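You operate a simulated robot arm through the tools that you are given. There is no shell and no other tool. Be economical: measure what you need, move in short steps, check, and stop when the job is done.

You run a simulated two-armed robot. Do the job below in one go: nothing can be reset, and whatever is moved stays where it is left.

## Task
Put the leaf dish labelled "A" from the top of the seed cupboard on the top of the measuring bench and the leaf dish marked "C" on the bed of the bag sealer. Turn the left air knob to 75. Take the saucer and leave it in the trays. Take the white pad on the middle of the measuring bench and put it away on the right half of the far cabinet shelf. Take the black pot on the top of the measuring bench and put it away on the top of the potting bench. Put the brush on the white panel on the top of the measuring bench. Do these in any order. Set down upright: white pad, black pot.

Only the result counts: the job must be done as asked and must still hold three seconds after the hand-in. Knocking over, shifting, dropping, spilling or breaking anything else fails it.

## Robot
Two 7-joint arms with two-finger grippers on one trunk, on a base that drives. Base frame: it is fixed to the floor where the robot stands at the start and does not move with it; the origin is under the middle of the robot, x ahead of it, y to its left, z up; the surface under the hand at the start is at about z = 0.84. Readings come in m, degrees, newtons and seconds.
The left shoulder is at the start at [0.06, 0.179, 1.084], the right one opposite. With the tool pointing down near the work surface each hand reaches from about 0.28 to 0.66 m from the robot's upright axis, wherever it stands, measured 20 degrees to its own side. Places, roughly: bed of the bag sealer (15x14 cm) [-0.8, -0.76, 0.8]; black pot (7x6x6 cm) [-1.5, 3.4, 0.9]; brush (18x5x12 cm) [-3.4, 2.9, 0]; leaf dish [0.5, 0.25, 0.75]; left air knob [0.4, 2.4, 1.4]; right half of the far cabinet shelf (15x17 cm) [-7.52, 2.66, 0.62]; saucer (11x11x2 cm) [-0.1, 3.1, 0.9]; top of the measuring bench [-1.4, 3.4, 0.9]; top of the potting bench [-7.3, -1, 0.9]; trays (38x26x10 cm) [-2.2, -1, 0.5]; white pad (7x5x5 cm) [-1.3, 3.1, 0.9]; white panel [-1.25, 3.5, 0.75]. Payload 1.96 kg a hand.
The tool frame of a hand sits at the grasp point between the pads (the TCP): z along the fingers, y along the line on which they close. The tips reach 0.02 m beyond it. The gripper opens to 0.072 m. The gripper's body begins 0.038 m behind the TCP.
Orientation is that of the tool frame in the base frame, as a unit quaternion [x, y, z, w]. With the fingers straight down and closing along the base's y, the tool's x points along the base's -x, its y along +y and its z along -z.

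## Interface
- The arms move only by the tool jog_arm. It takes "left_targets", "right_targets" or both (then of equal length, played together; a hand with none holds still); each is a list of rows, each a list of 7 numbers: the turn, a rotation vector about the tool's x, y, z in degrees, then the shift along the tool's x, y, z in m, then the closure, from 0 (fully open) to 1 (shut). In form: [[wx, wy, wz, tx, ty, tz, grip], ...]. A call has 1 to 8 rows; each row shifts and turns the commanded pose from where the row before left it, along the tool's axes as they then stand. A row lasts 0.2 s, in which the tool goes at most 0.05 m and 8.6 degrees; a call with a longer step from one row to the next is refused whole, and so is a gripper value outside its range. A pose out of reach is approached as far as the arm can. The call stops where the force on the tool passes 40 N (or 10 N more than at its start, if that is more) or the arm is blocked; 0.2 s more then pass. Each finger travels about 0.153 m/s and halts on what it meets, pressing with about 38 N; the grip force reading is that of the motor and also rises with nothing between the fingers. The clock runs only during rows and for 0.2 s after the last one: add rows that do not move to give the fingers time. It gives the time, the measured TCP pose, the force on the tool (base axes), the opening and the grip force at its end, in the units of the frame above (readings bear some noise), with the torque about the TCP (base axes, N m) and any sound that the robot's microphone picked up.
- Cameras (640 x 400 px; columns grow to the right, rows downward): "scene" is now at [0.005, 0.0367, 1.6278]; the picture's right is [0.47, -0.88, 0.00], its down [-0.70, -0.37, -0.60] and it looks along [0.53, 0.28, -0.80] (base axes); focal length 274 px, centre (320, 200). "left" rides on the left gripper at [0.071, -0.019, -0.082] in its tool frame; the picture's right is [0.26, 0.97, 0.00], its down [-0.67, 0.18, -0.72] and it looks along [-0.69, 0.19, 0.70] (tool axes); focal length 280 px, centre (320, 200). "right" rides on the right gripper at [0.071, 0.019, -0.082] in its tool frame; the picture's right is [-0.26, 0.97, 0.00], its down [-0.67, -0.18, -0.71] and it looks along [-0.69, -0.19, 0.70] (tool axes); focal length 280 px, centre (320, 200). There is no depth. A picture from a camera that has moved, and an enlarged one, comes with that camera's place and axes in the base frame and with its lens.
- camera(camera): a new picture of that camera. No time passes.
- move_column(by): slides the trunk up (or, below 0, down) by that many m; the arms and the scene camera ride with it, the base frame stays. It gives what a move gives, with no picture.
- drive_base(legs): drives the robot by 1 to 6 legs, each [ahead, left, turn to the left] in m, m and degrees, along the robot's own axes; the way and the turn of a leg run together, so that a leg with both is an arc; at most 1.5 m and 180 degrees a leg. The arms and the cameras ride along, it lands a little off, and it stops where it bumps. It gives what a move gives.
- pan_tilt(pan, tilt): turns the head with the scene camera to pan (to the left, within 86 degrees either way) and tilt (down, from -29 to 69), counted from straight ahead of the robot. It gives what a move gives.
- inspect(camera, box): a new picture of the part [left, top, right, bottom] of that camera's present view, enlarged. No time passes.
- finish_job(): hands the job in; it is judged then, once.

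Work in short steps. Places have to be worked out from the pictures, the camera data and where the tool is seen: move nearer, look again, correct. Check each grasp and each placing, and mend what went wrong. You have 196 turns and 176 pictures in all, those below and enlarged ones among them. Open the grippers and draw the arms clear of the work before you hand the job in, unless the task says otherwise.

The tools are called after "Call:" as name(argument=value, ...) on one line, values as JSON. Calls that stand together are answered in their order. jog_arm: Moves the arms, as the interface text tells. Its arguments: {"type":"object","properties":{"left_targets":{"type":"array","items":{"type":"array","items":{"type":"number"}}},"right_targets":{"type":"array","items":{"type":"array","items":{"type":"number"}}}},"required":[]} The other tools are called the same way: move_column (by) slides the trunk up or down; drive_base (legs) drives the base; pan_tilt (pan, tilt) turns the head that bears the scene camera; camera (camera) takes a picture; inspect (camera, box) takes an enlarged picture of a part of a camera's view; finish_job () hands the job in.

At the start:

```text
t: 0.0
left_position: [0.3259, 0.3769, 1.0459]
left_orientation: [-0.001, 1.0, 0.0, 0.0]
left_wrist_force: [-0.4, 0.2, -1.0]
left_ft_torque: [0.03, 0.0, -0.02]
left_grip_width: 0.0721
left_finger_force: 0.1
right_position: [0.3366, 0.0504, 1.0994]
right_orientation: [0.0, 1.0, -0.001, 0.0]
right_wrist_force: [0.5, 0.7, 0.3]
right_ft_torque: [-0.04, 0.01, 0.02]
right_grip_width: 0.0721
right_finger_force: 0.1
trunk travel left (down, up): [-0.729, 0.261]
robot x, y, heading: [0.0016, 0.0005, 0.3]
head pan, tilt: [27.9, 52.9]
```

scene: 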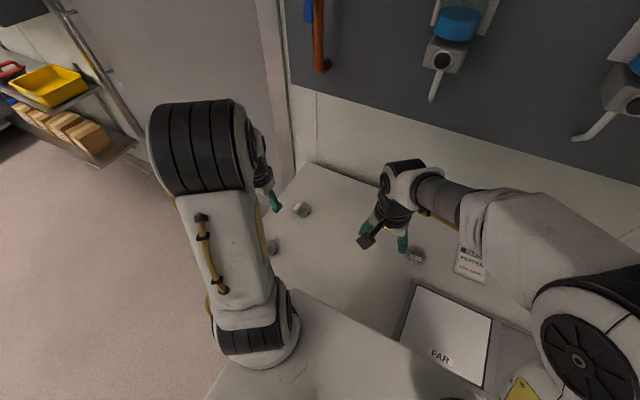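
right: 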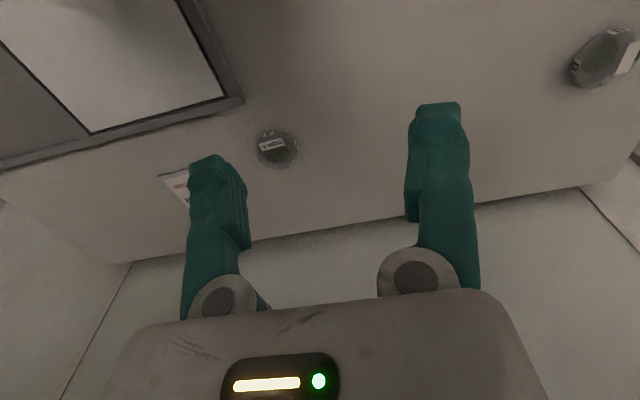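
left: 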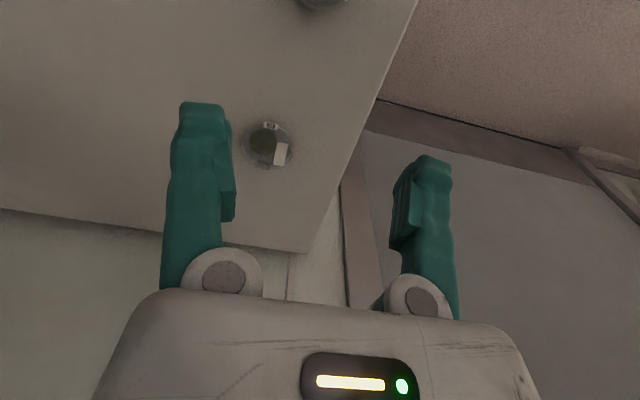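

The pictures show three small dishes on the bench in front of me. I enlarge the views to read their labels.

Call:
inspect(camera="scene", box=[240, 180, 340, 260])

Call:
inspect(camera="right", box=[240, 110, 320, 180])

Call:
inspect(camera="right", box=[540, 10, 640, 100])

Call:
inspect(camera="left", box=[220, 100, 320, 180])

```text
5.00 times, centred on (290, 220) of scene
camera zoom: at [0.005, 0.0367, 1.6278], right [0.47, -0.88, 0.0], down [-0.7, -0.37, -0.6], along [0.53, 0.28, -0.8], focal length 1369 px, centre (470, 100)
```

zoom: 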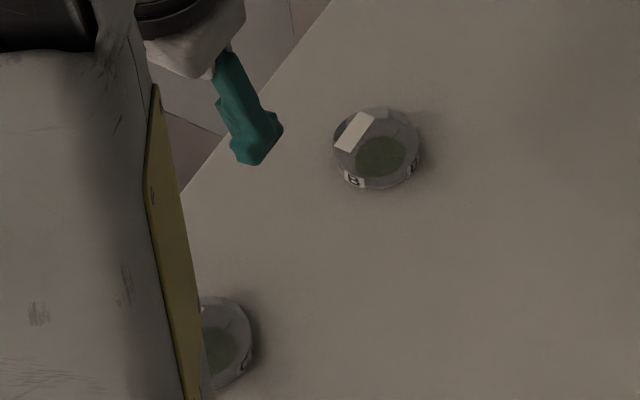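

```text
5.71 times, centred on (280, 145) of right
camera zoom: at [0.2651, 0.0705, 1.1811], right [0.26, 0.97, 0.0], down [0.67, -0.18, 0.72], along [0.69, -0.19, -0.7], focal length 1602 px, centre (549, 514)
```

zoom: 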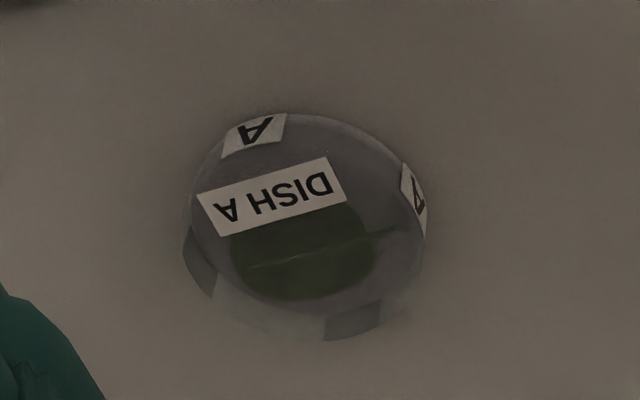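

```text
4.44 times, centred on (590, 55) of right
camera zoom: at [0.2651, 0.0705, 1.1811], right [0.26, 0.97, 0.0], down [0.67, -0.18, 0.72], along [0.69, -0.19, -0.7], focal length 1246 px, centre (-880, 844)
```

zoom: 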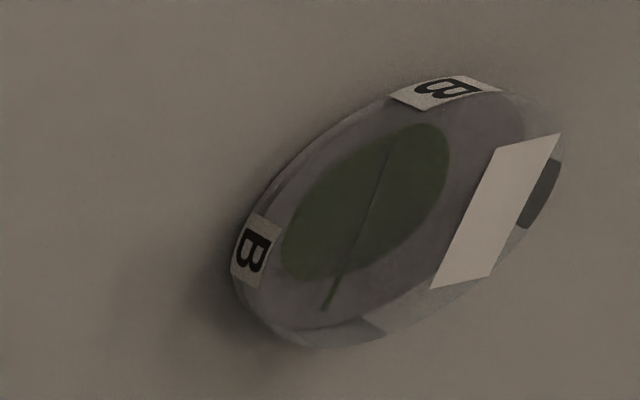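

```text
5.00 times, centred on (270, 140) of left
camera zoom: at [0.2551, 0.358, 1.127], right [-0.26, 0.97, 0.0], down [0.67, 0.18, 0.72], along [0.69, 0.19, -0.7], focal length 1402 px, centre (570, 500)
```

zoom: 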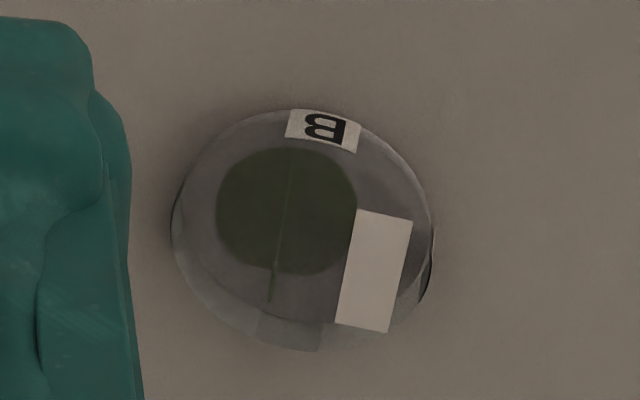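

Dish A is near (0.477, -0.051) and B near (0.456, 0.348), with the surface at about 0.84. The third dish is near (0.28, 0.355). I bring the right hand over A and tilt the left camera down to read the third dish.

Call:
jog_arm(right_targets=[[0, 0, 0, -0.028, -0.02, 0.03, 0], [0, 0, 0, -0.028, -0.02, 0.03, 0], [0, 0, 0, -0.028, -0.02, 0.03, 0], [0, 0, 0, -0.028, -0.02, 0.03, 0], [0, 0, 0, -0.028, -0.02, 0.02, 0]], left_targets=[[0, 8, 0, 0, 0, 0, 0], [0, 8, 0, 0, 0, 0, 0], [0, 8, 0, 0, 0, 0, 0], [0, 0, 0, 0, 0, 0, 0], [0, 0, 0, 0, 0, 0, 0]])

Call:
camera(camera="right")

Call:
camera(camera="left")

Call:
camera(camera="scene")

```text
t: 1.2
left_position: [0.3267, 0.378, 1.0457]
left_orientation: [0.0, 0.995, 0.0, -0.104]
left_wrist_force: [-0.4, -0.1, -0.4]
left_ft_torque: [0.0, -0.01, 0.03]
left_grip_width: 0.0721
left_finger_force: 0.0
left hand out of reach, approached as far as the arm can: row 2, 3
right_position: [0.4781, -0.0519, 0.9584]
right_orientation: [0.0, 1.0, 0.001, -0.001]
right_wrist_force: [-0.1, 0.6, 0.1]
right_ft_torque: [0.01, -0.02, 0.03]
right_grip_width: 0.0718
right_finger_force: 0.0
trunk travel left (down, up): [-0.729, 0.261]
robot x, y, heading: [-0.0014, 0.0001, 0.2]
head pan, tilt: [27.9, 52.9]
```

```text
168 pictures are left
camera right: at [0.4062, -0.0328, 1.0406], right [0.26, 0.97, 0.0], down [0.67, -0.18, 0.72], along [0.69, -0.19, -0.7], focal length 280 px, centre (320, 200)
```

right: 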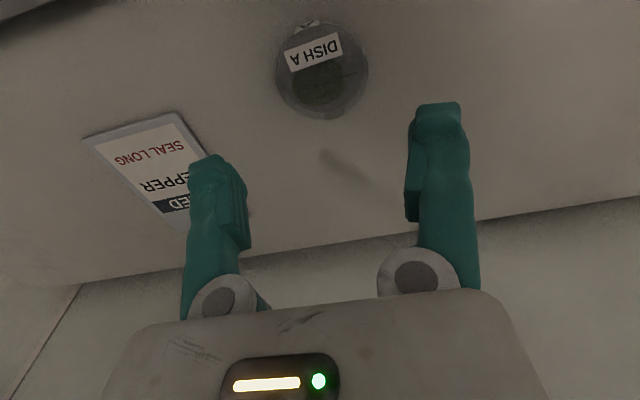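

```text
167 pictures are left
camera left: at [0.2743, 0.3577, 1.14], right [-0.26, 0.96, 0.06], down [0.81, 0.18, 0.56], along [0.53, 0.19, -0.83], focal length 280 px, centre (320, 200)
```

left: 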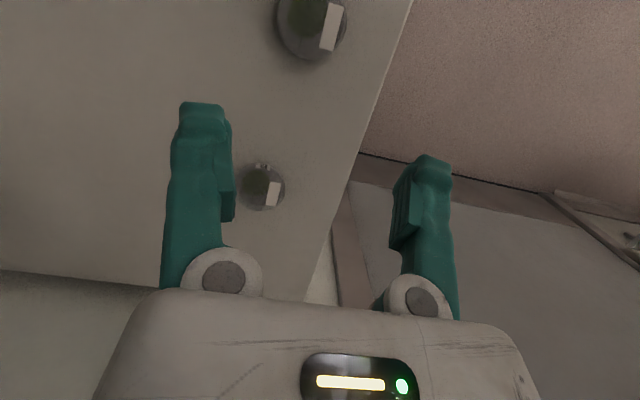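

```text
166 pictures are left
camera scene: at [0.0058, 0.0358, 1.6278], right [0.47, -0.88, 0.0], down [-0.71, -0.37, -0.6], along [0.53, 0.28, -0.8], focal length 274 px, centre (320, 200)
```

scene: 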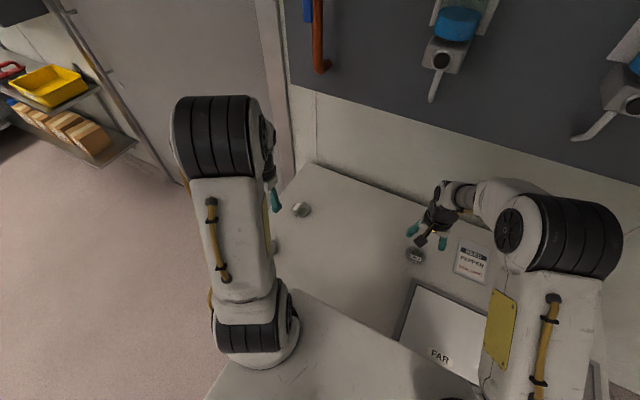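

A sits right under the right hand at about (0.475, -0.052). I read the third dish's label and lower the right hand around A.

Call:
inspect(camera="left", box=[260, 0, 360, 64])

Call:
jog_arm(right_targets=[[0, 0, 0, 0.003, 0, 0.04, 0], [0, 0, 0, 0, 0, 0.035, 0], [0, 0, 0, 0, 0, 0.015, 0], [0, 0, 0, 0, 0, 0, 0]])

Call:
camera(camera="right")

```text
6.25 times, centred on (310, 32) of left
camera zoom: at [0.2743, 0.3577, 1.14], right [-0.26, 0.96, 0.06], down [0.81, 0.18, 0.56], along [0.53, 0.19, -0.83], focal length 1752 px, centre (382, 1250)
```

zoom: 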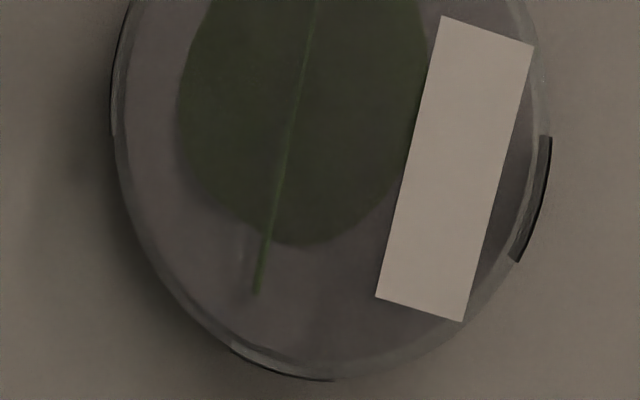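

```text
t: 2.2
left_position: [0.3265, 0.3776, 1.0449]
left_orientation: [0.0, 0.994, 0.0, -0.105]
left_wrist_force: [-0.1, 0.8, 0.6]
left_ft_torque: [-0.01, 0.03, 0.01]
left_grip_width: 0.0721
left_finger_force: 0.1
right_position: [0.4755, -0.0512, 0.8691]
right_orientation: [-0.001, 1.0, -0.001, -0.001]
right_wrist_force: [0.1, 0.5, -0.5]
right_ft_torque: [0.02, 0.02, 0.0]
right_grip_width: 0.0721
right_finger_force: 0.1
trunk travel left (down, up): [-0.729, 0.261]
robot x, y, heading: [0.0014, -0.0004, -0.2]
head pan, tilt: [27.9, 52.9]
```

```text
164 pictures are left
camera right: at [0.4036, -0.0309, 0.9504], right [0.26, 0.97, 0.0], down [0.67, -0.18, 0.72], along [0.69, -0.19, -0.7], focal length 280 px, centre (320, 200)
```

right: 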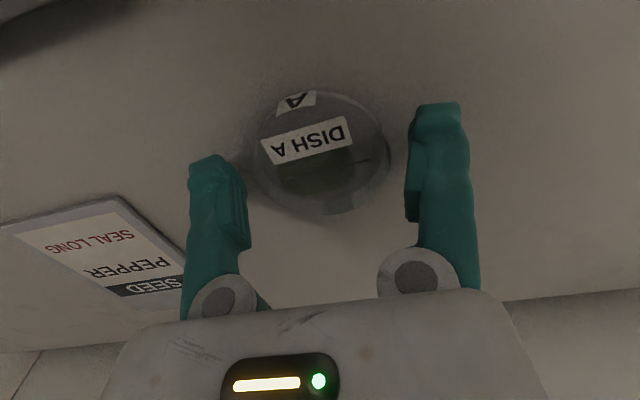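

The fingertips are level with the top of the dish and well centred. I lower a little more and watch the force.

Call:
jog_arm(right_targets=[[0, 0, 0, 0, 0, 0.006, 0], [0, 0, 0, 0, 0, 0.003, 0], [0, 0, 0, 0, 0, 0, 0]])

Call:
camera(camera="right")

```text
t: 3.0
left_position: [0.3266, 0.3779, 1.0451]
left_orientation: [0.0, 0.994, 0.0, -0.105]
left_wrist_force: [0.0, 0.6, -0.1]
left_ft_torque: [0.0, 0.0, 0.02]
left_grip_width: 0.0719
left_finger_force: 0.0
right_position: [0.4732, -0.0504, 0.8606]
right_orientation: [0.0, 1.0, -0.001, 0.0]
right_wrist_force: [0.4, -0.1, -1.1]
right_ft_torque: [0.01, 0.01, -0.04]
right_grip_width: 0.0717
right_finger_force: 0.0
trunk travel left (down, up): [-0.729, 0.261]
robot x, y, heading: [0.0033, -0.0029, -0.2]
head pan, tilt: [27.9, 52.9]
```

```text
163 pictures are left
camera right: at [0.4033, -0.0303, 0.9425], right [0.26, 0.97, 0.0], down [0.67, -0.18, 0.72], along [0.69, -0.19, -0.7], focal length 280 px, centre (320, 200)
```

right: 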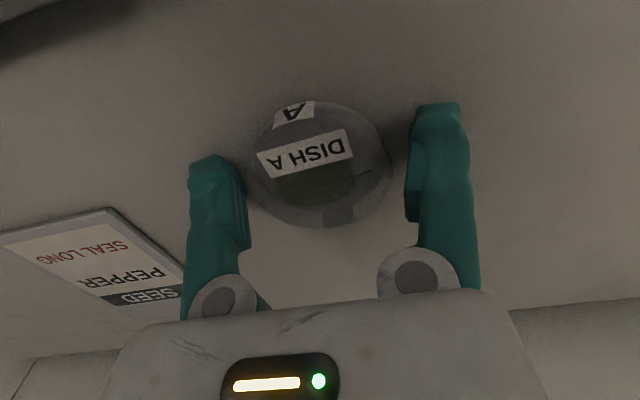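

No contact yet. I go 3 mm lower and close on the dish.

Call:
jog_arm(right_targets=[[0, 0, 0, 0, 0, 0.003, 0], [0, 0, 0, 0, 0, 0, 0.1], [0, 0, 0, 0, 0, 0, 0.4], [0, 0, 0, 0, 0, 0, 0.4], [0, 0, 0, 0, 0, 0, 0.4]])

Call:
camera(camera="right")

```text
t: 4.2
left_position: [0.3253, 0.3782, 1.0456]
left_orientation: [0.0, 0.995, -0.001, -0.104]
left_wrist_force: [0.2, -0.7, 0.0]
left_ft_torque: [-0.02, -0.01, 0.01]
left_grip_width: 0.0722
left_finger_force: 0.2
right_position: [0.4736, -0.0493, 0.8587]
right_orientation: [0.0, 1.0, 0.0, 0.003]
right_wrist_force: [3.9, 4.1, 23.7]
right_ft_torque: [0.37, -0.02, 0.05]
right_grip_width: 0.0579
right_finger_force: 37.5
trunk travel left (down, up): [-0.729, 0.261]
robot x, y, heading: [0.0012, -0.0009, 0.0]
head pan, tilt: [27.9, 52.9]
```

```text
162 pictures are left
camera right: at [0.4023, -0.0288, 0.9403], right [0.26, 0.97, 0.0], down [0.67, -0.18, 0.72], along [0.69, -0.19, -0.69], focal length 280 px, centre (320, 200)
```

right: 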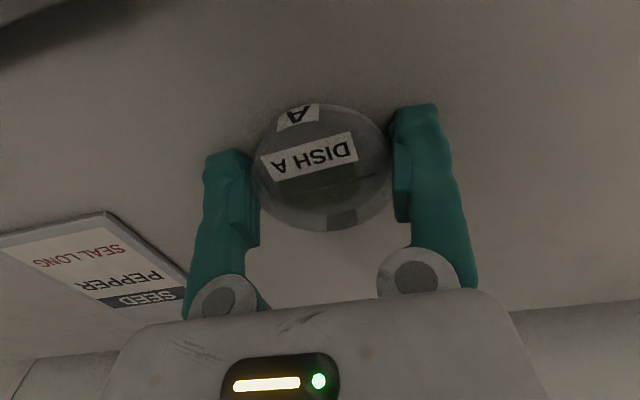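

Dish A is gripped at 58 mm. I lift it and level the left hand again.

Call:
jog_arm(right_targets=[[0, 0, 0, 0, 0, -0.02, 0.4], [0, 0, 0, 0, 0, -0.04, 0.4], [0, 0, 0, 0, 0, -0.04, 0.4], [0, 0, 0, 0, 0, -0.04, 0.4]], left_targets=[[0, -6, 0, 0, 0, 0, 0], [0, -6, 0, 0, 0, 0, 0], [0, 0, 0, 0, 0, 0, 0], [0, 0, 0, 0, 0, 0, 0]])

Call:
camera(camera="right")

Call:
camera(camera="left")

```text
t: 5.2
left_position: [0.3251, 0.3766, 1.0459]
left_orientation: [0.0, 1.0, 0.0, 0.0]
left_wrist_force: [0.3, -0.8, 0.4]
left_ft_torque: [0.01, -0.02, -0.02]
left_grip_width: 0.0723
left_finger_force: 0.0
right_position: [0.4733, -0.0486, 0.999]
right_orientation: [0.0, 1.0, -0.001, 0.0]
right_wrist_force: [-0.9, -0.1, 0.9]
right_ft_torque: [0.01, -0.04, 0.03]
right_grip_width: 0.0576
right_finger_force: 38.4
trunk travel left (down, up): [-0.729, 0.261]
robot x, y, heading: [0.0004, 0.0037, -0.2]
head pan, tilt: [27.9, 52.9]
```

```text
161 pictures are left
camera right: at [0.4021, -0.0291, 1.0793], right [0.26, 0.97, 0.0], down [0.67, -0.18, 0.72], along [0.69, -0.19, -0.7], focal length 280 px, centre (320, 200)
```

right: 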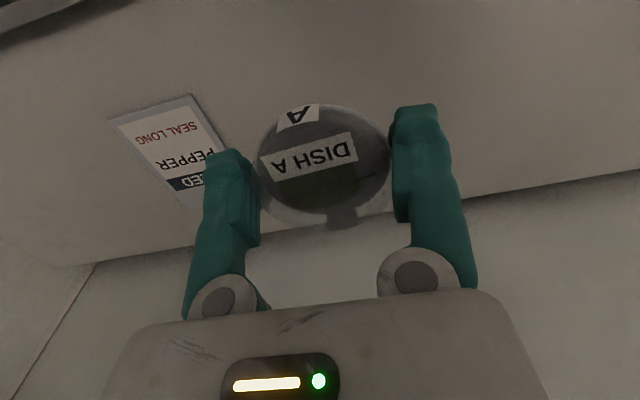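

```text
160 pictures are left
camera left: at [0.2541, 0.3577, 1.127], right [-0.26, 0.97, 0.0], down [0.67, 0.18, 0.72], along [0.69, 0.19, -0.7], focal length 280 px, centre (320, 200)
```

left: 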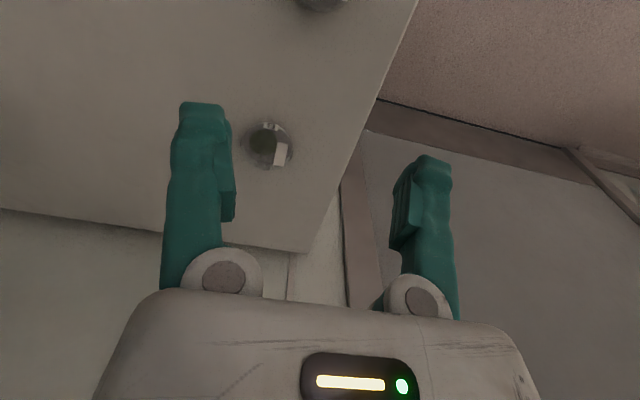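

A is securely held. I move the left hand over the third dish, estimated at (0.283, 0.362).

Call:
jog_arm(left_targets=[[0, 0, 0, 0.021, -0.007, 0.03, 0], [0, 0, 0, 0.021, -0.007, 0.03, 0], [0, 0, 0, 0, 0, 0.035, 0], [0, 0, 0, 0, 0, 0, 0]])

Call:
camera(camera="left")

Call:
camera(camera="scene")

```text
t: 6.2
left_position: [0.2854, 0.3617, 0.9475]
left_orientation: [-0.001, 1.0, 0.0, 0.001]
left_wrist_force: [-0.4, 0.2, 0.4]
left_ft_torque: [0.0, 0.0, -0.01]
left_grip_width: 0.072
left_finger_force: 0.1
right_position: [0.4723, -0.0494, 0.9979]
right_orientation: [0.0, 1.0, 0.0, 0.001]
right_wrist_force: [0.1, 0.4, -0.6]
right_ft_torque: [0.01, -0.01, -0.03]
right_grip_width: 0.058
right_finger_force: 37.9
trunk travel left (down, up): [-0.729, 0.261]
robot x, y, heading: [-0.0056, 0.0015, -0.0]
head pan, tilt: [27.9, 52.9]
```

```text
159 pictures are left
camera left: at [0.2139, 0.3426, 1.0307], right [-0.26, 0.96, 0.0], down [0.67, 0.18, 0.72], along [0.69, 0.19, -0.7], focal length 280 px, centre (320, 200)
```

left: 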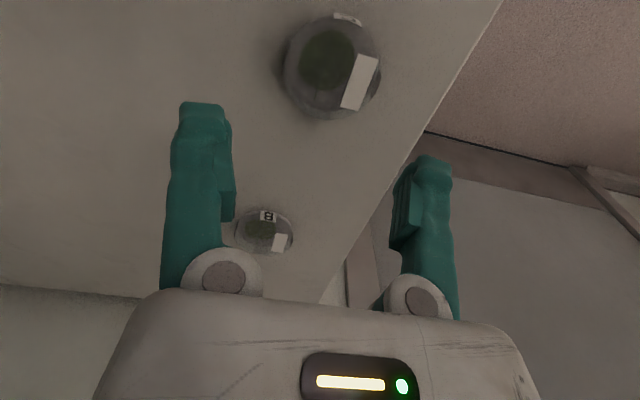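

```text
158 pictures are left
camera scene: at [0.004, 0.0361, 1.6278], right [0.47, -0.88, 0.0], down [-0.7, -0.37, -0.6], along [0.53, 0.28, -0.8], focal length 274 px, centre (320, 200)
```

scene: 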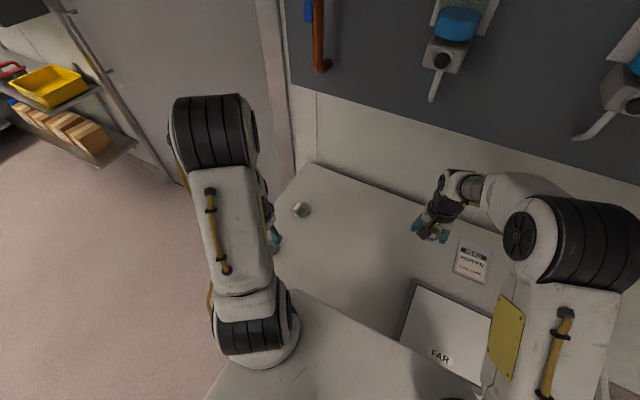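

The dish is at about (0.278, 0.367). I check its label and descend around it.

Call:
inspect(camera="left", box=[280, 5, 390, 75])

Call:
jog_arm(left_targets=[[0, 0, 0, 0.007, 0.005, 0.03, 0], [0, 0, 0, 0, 0, 0.03, 0], [0, 0, 0, 0, 0, 0.018, 0], [0, 0, 0, 0, 0, 0.0, 0]])

Call:
camera(camera="left")

```text
5.71 times, centred on (335, 40) of left
camera zoom: at [0.2139, 0.3426, 1.0307], right [-0.26, 0.96, 0.0], down [0.67, 0.18, 0.72], along [0.69, 0.19, -0.7], focal length 1602 px, centre (234, 1114)
```

zoom: 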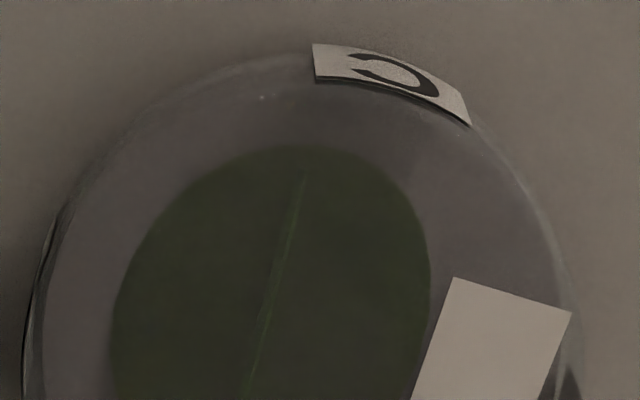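

```text
t: 7.2
left_position: [0.2783, 0.3653, 0.8706]
left_orientation: [0.0, 1.0, 0.001, 0.0]
left_wrist_force: [-0.3, -0.6, 0.6]
left_ft_torque: [-0.02, -0.02, -0.02]
left_grip_width: 0.0721
left_finger_force: 0.1
right_position: [0.4745, -0.0491, 0.9977]
right_orientation: [0.0, 1.0, -0.001, 0.001]
right_wrist_force: [-0.3, 0.0, -0.8]
right_ft_torque: [-0.04, 0.01, -0.01]
right_grip_width: 0.0577
right_finger_force: 38.0
trunk travel left (down, up): [-0.729, 0.261]
robot x, y, heading: [0.0, 0.0003, -0.0]
head pan, tilt: [27.9, 52.9]
```

```text
156 pictures are left
camera left: at [0.2075, 0.3468, 0.9536], right [-0.26, 0.96, 0.0], down [0.67, 0.18, 0.72], along [0.69, 0.19, -0.7], focal length 280 px, centre (320, 200)
```

left: 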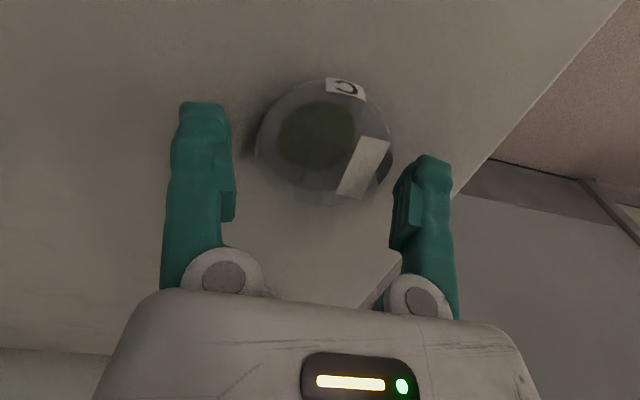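

It is C, well centred. I go down 12 mm and close.

Call:
jog_arm(left_targets=[[0, 0, 0, 0, 0.002, 0.006, 0], [0, 0, 0, 0, 0, 0.004, 0], [0, 0, 0, 0, 0, 0, 0.1], [0, 0, 0, 0, 0, 0, 0.4], [0, 0, 0, 0, 0, 0, 0.4], [0, 0, 0, 0, 0, 0, 0.4]])

Call:
camera(camera="left")

```text
t: 8.6
left_position: [0.2787, 0.3686, 0.8617]
left_orientation: [0.0, 1.0, -0.001, 0.0]
left_wrist_force: [0.5, -0.2, -0.3]
left_ft_torque: [-0.01, 0.0, -0.01]
left_grip_width: 0.0576
left_finger_force: 38.0
right_position: [0.4745, -0.0484, 0.9971]
right_orientation: [0.0, 1.0, 0.0, 0.0]
right_wrist_force: [0.5, -0.5, 0.3]
right_ft_torque: [-0.02, 0.02, 0.0]
right_grip_width: 0.0575
right_finger_force: 38.4
trunk travel left (down, up): [-0.729, 0.261]
robot x, y, heading: [0.0017, 0.0007, 0.1]
head pan, tilt: [27.9, 52.9]
```

```text
155 pictures are left
camera left: at [0.2076, 0.3493, 0.9438], right [-0.26, 0.97, 0.0], down [0.67, 0.18, 0.72], along [0.69, 0.19, -0.7], focal length 280 px, centre (320, 200)
```

left: 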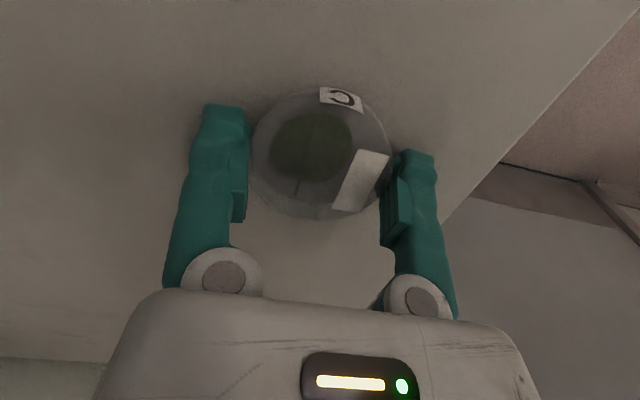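

C is gripped. I lift both hands, then look towards the bag sealer on the right.

Call:
jog_arm(left_targets=[[0, 0, 0, 0, 0, -0.03, 0.4], [0, 0, 0, 0, 0, -0.045, 0.4], [0, 0, 0, 0, 0, -0.045, 0.4], [0, 0, 0, 0, 0, -0.045, 0.4]], right_targets=[[0, 0, 0, 0.03, -0.03, 0, 0.4], [0, 0, 0, 0.03, -0.03, 0, 0.4], [0, 0, 0, 0.03, -0.03, 0, 0.4], [0, 0, 0, 0, -0.03, -0.03, 0.4]])

Call:
pan_tilt(pan=-80, tilt=25)

Call:
camera(camera="scene")

Call:
pan_tilt(pan=80, tilt=20)

Call:
camera(camera="scene")

```text
t: 9.6
left_position: [0.2814, 0.3688, 1.0269]
left_orientation: [0.0, 1.0, 0.001, 0.0]
left_wrist_force: [1.0, -0.2, -0.8]
left_ft_torque: [0.04, 0.02, -0.01]
left_grip_width: 0.0575
left_finger_force: 37.7
right_position: [0.3799, -0.1715, 1.0281]
right_orientation: [0.001, 1.0, 0.001, 0.001]
right_wrist_force: [0.6, 0.3, 0.2]
right_ft_torque: [0.0, -0.01, 0.01]
right_grip_width: 0.0577
right_finger_force: 37.7
trunk travel left (down, up): [-0.729, 0.261]
robot x, y, heading: [-0.0023, 0.0046, 0.1]
head pan, tilt: [27.9, 52.9]
```

```text
t: 11.4
left_position: [0.2829, 0.3704, 1.0252]
left_orientation: [0.0, 1.0, 0.001, -0.001]
left_wrist_force: [-1.1, 0.1, -0.8]
left_ft_torque: [-0.01, -0.04, -0.02]
left_grip_width: 0.0577
left_finger_force: 37.9
right_position: [0.3819, -0.171, 1.0275]
right_orientation: [0.0, 1.0, -0.001, 0.0]
right_wrist_force: [0.2, -0.7, 0.2]
right_ft_torque: [-0.02, 0.01, -0.03]
right_grip_width: 0.0577
right_finger_force: 37.3
trunk travel left (down, up): [-0.729, 0.261]
robot x, y, heading: [-0.0008, -0.0017, -0.0]
head pan, tilt: [-80.0, 25.0]
```

```text
154 pictures are left
camera scene: at [-0.0445, -0.0887, 1.669], right [-0.98, -0.17, 0.0], down [-0.07, 0.42, -0.91], along [0.16, -0.89, -0.42], focal length 274 px, centre (320, 200)
```

scene: 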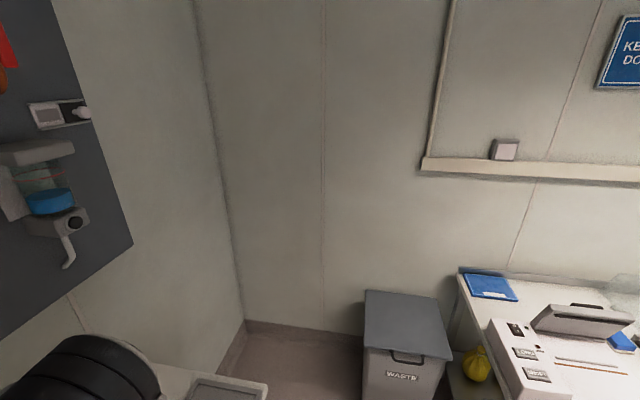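

```text
t: 13.9
left_position: [0.2821, 0.3702, 1.0258]
left_orientation: [0.0, 1.0, 0.0, 0.0]
left_wrist_force: [-0.4, -0.1, -0.6]
left_ft_torque: [-0.04, -0.01, 0.01]
left_grip_width: 0.0573
left_finger_force: 38.2
right_position: [0.3814, -0.1698, 1.0276]
right_orientation: [0.0, 1.0, -0.001, 0.0]
right_wrist_force: [-0.4, 0.5, -0.7]
right_ft_torque: [-0.01, -0.06, 0.04]
right_grip_width: 0.0575
right_finger_force: 37.8
trunk travel left (down, up): [-0.729, 0.261]
robot x, y, heading: [0.0001, 0.0018, -0.3]
head pan, tilt: [80.0, 20.0]
```

```text
153 pictures are left
camera scene: at [-0.0444, 0.0937, 1.6771], right [0.98, -0.17, 0.0], down [-0.06, -0.34, -0.94], along [0.16, 0.93, -0.34], focal length 274 px, centre (320, 200)
```

scene: 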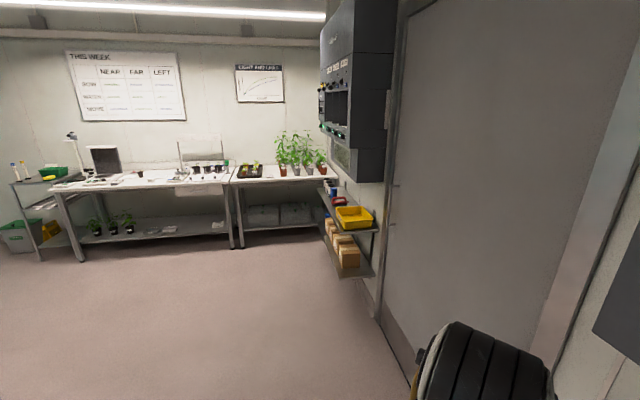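

The bag sealer stands on a bench by the right wall. I back away and turn right to face it.

Call:
drive_base(legs=[[-0.93, 0, 0], [0, 0, -90]])

Call:
pan_tilt(pan=10, tilt=40)

Call:
camera(camera="scene")

```text
t: 22.6
left_position: [-0.5517, -0.2734, 1.0264]
left_orientation: [0.683, 0.731, 0.0, 0.0]
left_wrist_force: [0.5, 1.2, -0.4]
left_ft_torque: [0.0, 0.05, -0.01]
left_grip_width: 0.0574
left_finger_force: 37.8
right_position: [-1.0846, -0.4094, 1.0284]
right_orientation: [0.682, 0.731, -0.001, 0.001]
right_wrist_force: [0.5, -0.3, 0.4]
right_ft_torque: [-0.01, -0.02, -0.04]
right_grip_width: 0.0575
right_finger_force: 38.7
trunk travel left (down, up): [-0.729, 0.261]
robot x, y, heading: [-0.9384, -0.0182, -85.9]
head pan, tilt: [80.0, 20.0]
```

```text
t: 24.0
left_position: [-0.5516, -0.2734, 1.0252]
left_orientation: [0.681, 0.732, 0.001, 0.0]
left_wrist_force: [-0.8, 0.3, -0.2]
left_ft_torque: [0.01, -0.02, 0.01]
left_grip_width: 0.0572
left_finger_force: 37.7
right_position: [-1.0855, -0.4094, 1.0282]
right_orientation: [0.683, 0.73, -0.001, 0.0]
right_wrist_force: [0.7, 0.0, 0.4]
right_ft_torque: [0.0, -0.02, -0.02]
right_grip_width: 0.0577
right_finger_force: 38.2
trunk travel left (down, up): [-0.729, 0.261]
robot x, y, heading: [-0.9413, -0.0169, -86.2]
head pan, tilt: [10.0, 40.0]
```

```text
152 pictures are left
camera scene: at [-0.925, -0.0383, 1.6457], right [-0.97, -0.24, 0.0], down [-0.16, 0.62, -0.77], along [0.19, -0.74, -0.64], focal length 274 px, centre (320, 200)
```

scene: 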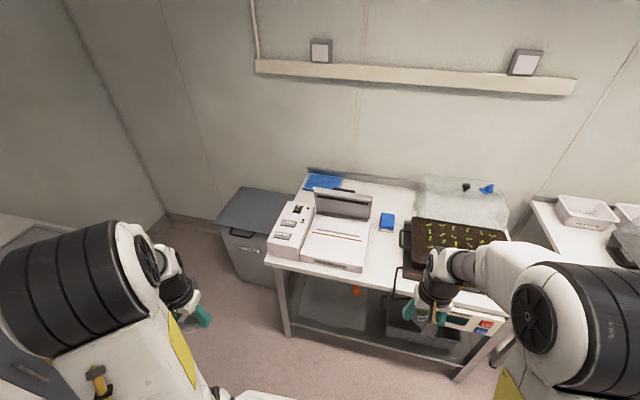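

The sealer bed shows at about (-0.80, -0.75, 0.8), and the bench edge is at about y = -0.68. I drive 0.3 m closer, slightly to the right.

Call:
drive_base(legs=[[0.28, -0.08, -3]])

Call:
camera(camera="scene")

Call:
camera(camera="left")

```text
t: 26.0
left_position: [-0.6307, -0.587, 1.0256]
left_orientation: [0.699, 0.715, 0.0, 0.0]
left_wrist_force: [0.2, -0.6, -0.1]
left_ft_torque: [0.02, 0.01, 0.0]
left_grip_width: 0.0573
left_finger_force: 37.1
right_position: [-1.17, -0.6969, 1.0268]
right_orientation: [0.699, 0.715, -0.001, 0.001]
right_wrist_force: [0.0, 1.1, -0.1]
right_ft_torque: [-0.01, -0.03, 0.04]
right_grip_width: 0.0577
right_finger_force: 37.9
trunk travel left (down, up): [-0.729, 0.261]
robot x, y, heading: [-1.0049, -0.313, -88.8]
head pan, tilt: [10.0, 40.0]
```

```text
151 pictures are left
camera scene: at [-0.9925, -0.3335, 1.6457], right [-0.98, -0.19, 0.0], down [-0.13, 0.63, -0.77], along [0.15, -0.75, -0.64], focal length 274 px, centre (320, 200)
```

scene: 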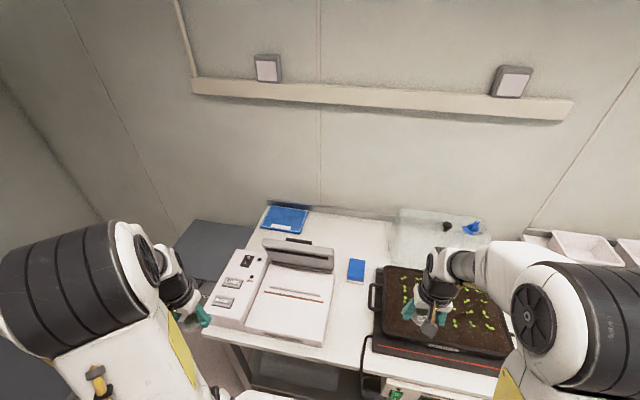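

```text
150 pictures are left
camera left: at [-0.6518, -0.5161, 1.1073], right [0.96, 0.28, 0.0], down [0.2, -0.67, 0.72], along [0.2, -0.69, -0.7], focal length 280 px, centre (320, 200)
```

left: 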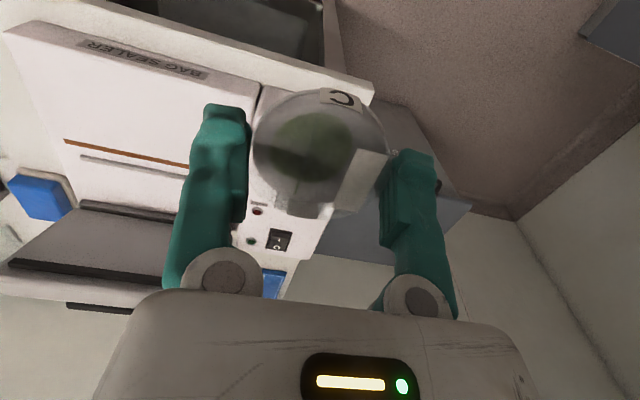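

The bed spans about y = -0.67 to -0.84 around x = -0.80, with the seal strip toward the back. I move the left hand over the front-middle of the bed at (-0.80, -0.755).

Call:
jog_arm(left_targets=[[0, 0, 0, -0.033, -0.0346, 0, 0.4], [0, 0, 0, -0.033, -0.0346, 0, 0.4], [0, 0, 0, -0.033, -0.0346, 0, 0.4], [0, 0, 0, -0.033, -0.0346, 0, 0.4], [0, 0, 0, -0.033, -0.0346, 0, 0.4], [0, 0, 0, 0, 0, 0.04, 0.4], [0, 0, 0, 0, 0, 0.04, 0.4], [0, 0, 0, 0, 0, 0.03, 0.4]])

Call:
camera(camera="left")

Call:
camera(camera="scene")

```text
t: 27.8
left_position: [-0.7997, -0.758, 0.9162]
left_orientation: [0.7, 0.714, 0.0, -0.001]
left_wrist_force: [1.3, 0.0, -0.3]
left_ft_torque: [0.03, 0.01, -0.01]
left_grip_width: 0.0573
left_finger_force: 38.0
right_position: [-1.1705, -0.6978, 1.0268]
right_orientation: [0.7, 0.714, 0.0, 0.0]
right_wrist_force: [-0.3, 0.1, 0.7]
right_ft_torque: [-0.01, 0.02, -0.02]
right_grip_width: 0.0571
right_finger_force: 38.2
trunk travel left (down, up): [-0.729, 0.261]
robot x, y, heading: [-1.006, -0.3107, -88.9]
head pan, tilt: [10.0, 40.0]
```

```text
149 pictures are left
camera left: at [-0.8205, -0.6881, 0.9977], right [0.96, 0.28, 0.0], down [0.2, -0.67, 0.72], along [0.2, -0.69, -0.7], focal length 280 px, centre (320, 200)
```

left: 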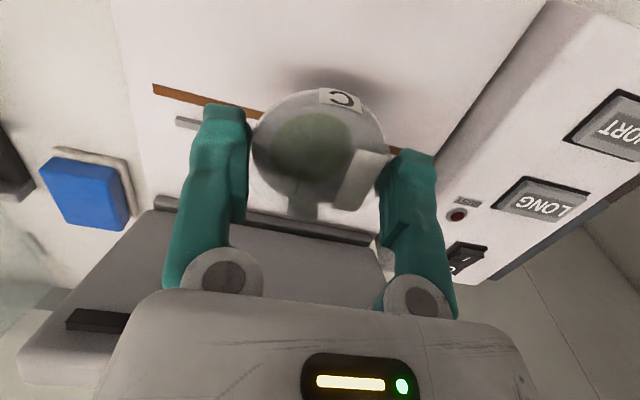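

```text
148 pictures are left
camera scene: at [-0.9926, -0.3342, 1.6457], right [-0.98, -0.19, 0.0], down [-0.12, 0.63, -0.77], along [0.15, -0.75, -0.64], focal length 274 px, centre (320, 200)
```

scene: 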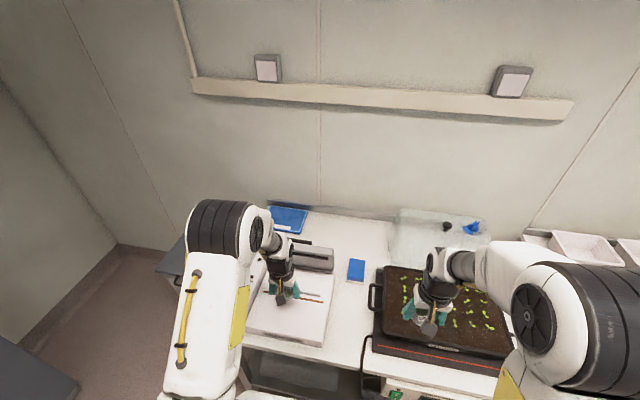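

The dish is over the bed clear of the strip and controls. I lower it to just above the bed.

Call:
jog_arm(left_targets=[[0, 0, 0, 0, 0, 0.03, 0.4], [0, 0, 0, 0, 0, 0.03, 0.4], [0, 0, 0, 0, 0, 0.015, 0.4], [0, 0, 0, 0, 0, 0, 0.4]])

Call:
camera(camera="left")

```text
t: 28.8
left_position: [-0.8005, -0.7558, 0.8425]
left_orientation: [0.7, 0.714, 0.0, 0.0]
left_wrist_force: [0.5, 0.0, 0.2]
left_ft_torque: [0.0, 0.04, 0.0]
left_grip_width: 0.0576
left_finger_force: 37.3
right_position: [-1.1699, -0.6981, 1.0286]
right_orientation: [0.7, 0.714, -0.001, 0.0]
right_wrist_force: [-0.7, 0.0, 0.3]
right_ft_torque: [0.01, 0.0, -0.03]
right_grip_width: 0.0572
right_finger_force: 38.1
trunk travel left (down, up): [-0.729, 0.261]
robot x, y, heading: [-1.0102, -0.3075, -88.8]
head pan, tilt: [10.0, 40.0]
```

```text
147 pictures are left
camera left: at [-0.8205, -0.6864, 0.9239], right [0.96, 0.28, 0.0], down [0.2, -0.67, 0.72], along [0.2, -0.69, -0.7], focal length 280 px, centre (320, 200)
```

left: 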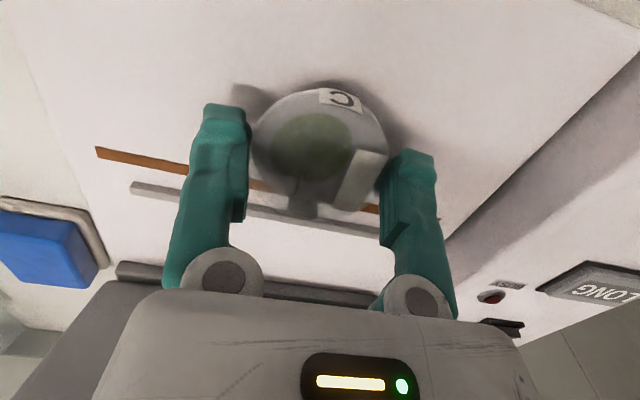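

Still above the bed. I go down in small steps until a light contact.

Call:
jog_arm(left_targets=[[0, 0, 0, 0, 0, 0.008, 0.4], [0, 0, 0, 0, 0, 0.004, 0.4], [0, 0, 0, 0, 0, 0.003, 0.4], [0, 0, 0, 0, 0, 0, 0.4]])

```text
t: 29.8
left_position: [-0.8, -0.7557, 0.8243]
left_orientation: [0.699, 0.715, 0.0, 0.0]
left_wrist_force: [-0.5, 0.0, 0.5]
left_ft_torque: [-0.03, 0.02, 0.0]
left_grip_width: 0.0572
left_finger_force: 38.1
right_position: [-1.1699, -0.6974, 1.0277]
right_orientation: [0.699, 0.715, -0.001, 0.0]
right_wrist_force: [0.1, -0.2, -1.3]
right_ft_torque: [0.02, 0.0, 0.03]
right_grip_width: 0.0572
right_finger_force: 38.5
trunk travel left (down, up): [-0.729, 0.261]
robot x, y, heading: [-1.0089, -0.3126, -88.7]
head pan, tilt: [10.0, 40.0]
```

Call:
jog_arm(left_targets=[[0, 0, 0, 0, 0, 0.003, 0.4], [0, 0, 0, 0, 0, 0, 0.4]])

Call:
camera(camera="left")

```text
t: 30.4
left_position: [-0.7989, -0.7559, 0.8226]
left_orientation: [0.699, 0.715, -0.001, 0.0]
left_wrist_force: [-0.1, -0.9, 1.9]
left_ft_torque: [-0.01, -0.08, 0.0]
left_grip_width: 0.0573
left_finger_force: 38.4
right_position: [-1.17, -0.6974, 1.0265]
right_orientation: [0.7, 0.714, 0.0, 0.0]
right_wrist_force: [0.1, -1.4, -1.2]
right_ft_torque: [-0.02, 0.02, -0.02]
right_grip_width: 0.0573
right_finger_force: 37.6
trunk travel left (down, up): [-0.729, 0.261]
robot x, y, heading: [-1.0073, -0.3134, -88.8]
head pan, tilt: [10.0, 40.0]
```

```text
146 pictures are left
camera left: at [-0.8211, -0.6848, 0.9047], right [0.96, 0.28, 0.0], down [0.2, -0.67, 0.72], along [0.2, -0.69, -0.7], focal length 280 px, centre (320, 200)
```

left: 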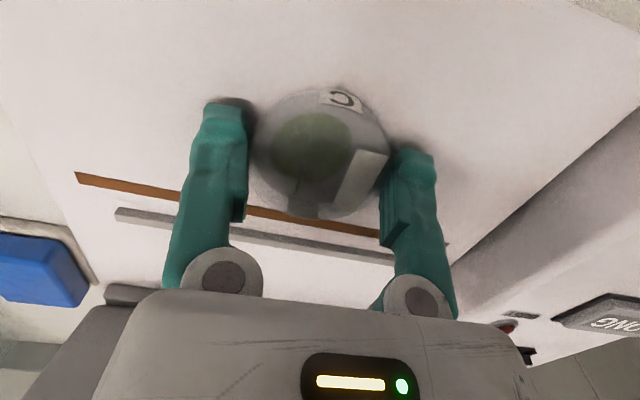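

Contact is just beginning (about 2 N). One more 1.5 mm, then I open and retreat upward.

Call:
jog_arm(left_targets=[[0, 0, 0, 0, 0, 0.0015, 0.4], [0, 0, 0, 0, 0, 0, 0.2], [0, 0, 0, 0, 0, 0, 0], [0, 0, 0, 0, 0, 0, 0], [0, 0, 0, 0, 0, -0.03, 0], [0, 0, 0, 0, 0, -0.05, 0], [0, 0, 0, 0, 0, -0.05, 0], [0, 0, 0, 0, 0, -0.05, 0]])

Call:
camera(camera="left")

```text
t: 32.2
left_position: [-0.8067, -0.7516, 1.0028]
left_orientation: [0.7, 0.714, 0.0, 0.0]
left_wrist_force: [1.3, 0.9, 0.4]
left_ft_torque: [-0.04, 0.0, -0.01]
left_grip_width: 0.0718
left_finger_force: 0.1
right_position: [-1.1699, -0.6955, 1.0289]
right_orientation: [0.7, 0.715, -0.001, 0.0]
right_wrist_force: [0.8, 0.0, 0.0]
right_ft_torque: [-0.01, -0.01, 0.0]
right_grip_width: 0.0573
right_finger_force: 37.2
trunk travel left (down, up): [-0.729, 0.261]
robot x, y, heading: [-1.0057, -0.3127, -88.7]
head pan, tilt: [10.0, 40.0]
```

```text
145 pictures are left
camera left: at [-0.8275, -0.6817, 1.0841], right [0.96, 0.28, 0.0], down [0.2, -0.67, 0.72], along [0.2, -0.69, -0.7], focal length 280 px, centre (320, 200)
```

left: 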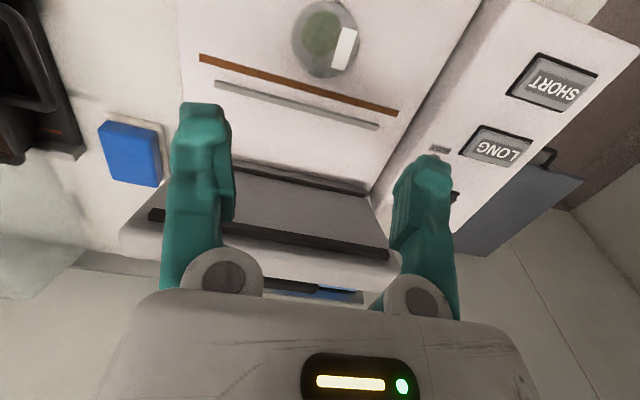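

Dish C lies flat on the bed. I pull the left arm in, back out, turn around and drive toward the measuring bench side.

Call:
jog_arm(left_targets=[[0, 0, 0, 0.035, 0.03, 0, 0], [0, 0, 0, 0.035, 0.03, 0, 0], [0, 0, 0, 0.035, 0.03, 0, 0]])

Call:
drive_base(legs=[[-0.6, 0, 0], [0, 0, 90], [0, 0, 90], [1.4, 0, 0]])

Call:
pan_tilt(pan=0, tilt=30)

Call:
camera(camera="scene")

Call:
pan_tilt(pan=-70, tilt=10)

Call:
camera(camera="scene")

```text
t: 33.0
left_position: [-0.7133, -0.6446, 1.001]
left_orientation: [0.7, 0.714, -0.001, 0.0]
left_wrist_force: [0.2, 0.2, 0.1]
left_ft_torque: [-0.01, 0.05, -0.02]
left_grip_width: 0.072
left_finger_force: 0.0
right_position: [-1.1692, -0.6955, 1.027]
right_orientation: [0.7, 0.714, -0.001, 0.001]
right_wrist_force: [0.4, 0.2, 0.3]
right_ft_torque: [0.02, -0.04, 0.0]
right_grip_width: 0.0571
right_finger_force: 37.7
trunk travel left (down, up): [-0.729, 0.261]
robot x, y, heading: [-1.0112, -0.312, -88.6]
head pan, tilt: [10.0, 40.0]
```

```text
t: 50.7
left_position: [-1.3828, 2.0018, 1.0013]
left_orientation: [0.72, -0.694, 0.0, 0.0]
left_wrist_force: [-0.9, -0.1, -0.1]
left_ft_torque: [-0.02, 0.02, 0.01]
left_grip_width: 0.0721
left_finger_force: 0.1
right_position: [-0.9278, 2.0583, 1.0266]
right_orientation: [0.72, -0.694, 0.001, 0.0]
right_wrist_force: [-0.2, 0.5, -0.6]
right_ft_torque: [-0.01, -0.03, 0.01]
right_grip_width: 0.0572
right_finger_force: 37.3
trunk travel left (down, up): [-0.729, 0.261]
robot x, y, heading: [-1.0855, 1.671, 91.8]
head pan, tilt: [10.0, 40.0]
```

```text
t: 51.4
left_position: [-1.3833, 2.001, 1.0]
left_orientation: [0.72, -0.694, 0.0, 0.0]
left_wrist_force: [0.0, -0.2, -0.1]
left_ft_torque: [-0.01, -0.01, -0.01]
left_grip_width: 0.072
left_finger_force: 0.0
right_position: [-0.9279, 2.0584, 1.0272]
right_orientation: [0.72, -0.694, 0.0, -0.001]
right_wrist_force: [0.4, 0.1, 0.9]
right_ft_torque: [0.0, -0.01, -0.02]
right_grip_width: 0.0572
right_finger_force: 38.3
trunk travel left (down, up): [-0.729, 0.261]
robot x, y, heading: [-1.0837, 1.6724, 92.0]
head pan, tilt: [0.0, 30.0]
```

```text
144 pictures are left
camera scene: at [-1.0868, 1.7039, 1.661], right [1.0, 0.04, 0.0], down [0.02, -0.5, -0.87], along [-0.03, 0.87, -0.5], focal length 274 px, centre (320, 200)
```

scene: 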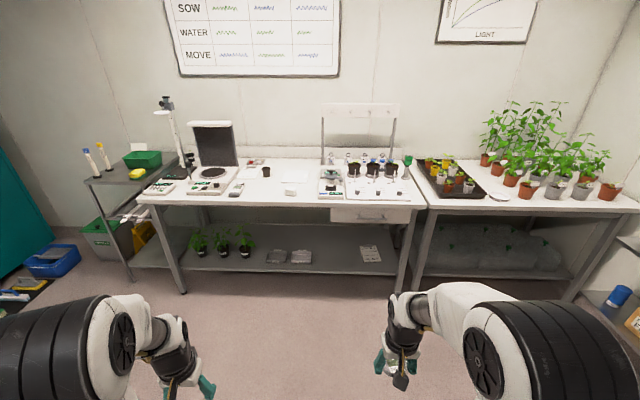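

```text
t: 52.8
left_position: [-1.3832, 2.0012, 1.0009]
left_orientation: [0.72, -0.694, -0.001, 0.0]
left_wrist_force: [0.7, -0.7, 0.2]
left_ft_torque: [0.01, -0.01, 0.0]
left_grip_width: 0.0725
left_finger_force: 0.1
right_position: [-0.9283, 2.0587, 1.0276]
right_orientation: [0.72, -0.693, 0.0, 0.001]
right_wrist_force: [-0.3, -0.3, 0.2]
right_ft_torque: [-0.01, -0.03, -0.02]
right_grip_width: 0.057
right_finger_force: 37.9
trunk travel left (down, up): [-0.729, 0.261]
robot x, y, heading: [-1.0861, 1.6692, 92.0]
head pan, tilt: [-70.0, 10.0]
```

```text
143 pictures are left
camera scene: at [-0.9973, 1.6485, 1.6934], right [0.38, -0.93, 0.0], down [-0.16, -0.07, -0.98], along [0.91, 0.37, -0.17], focal length 274 px, centre (320, 200)
```

scene: 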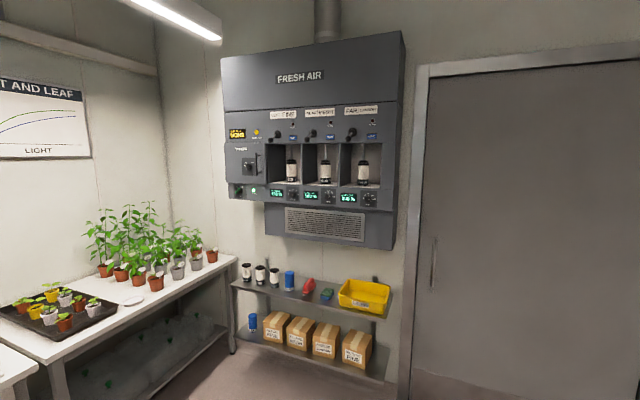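

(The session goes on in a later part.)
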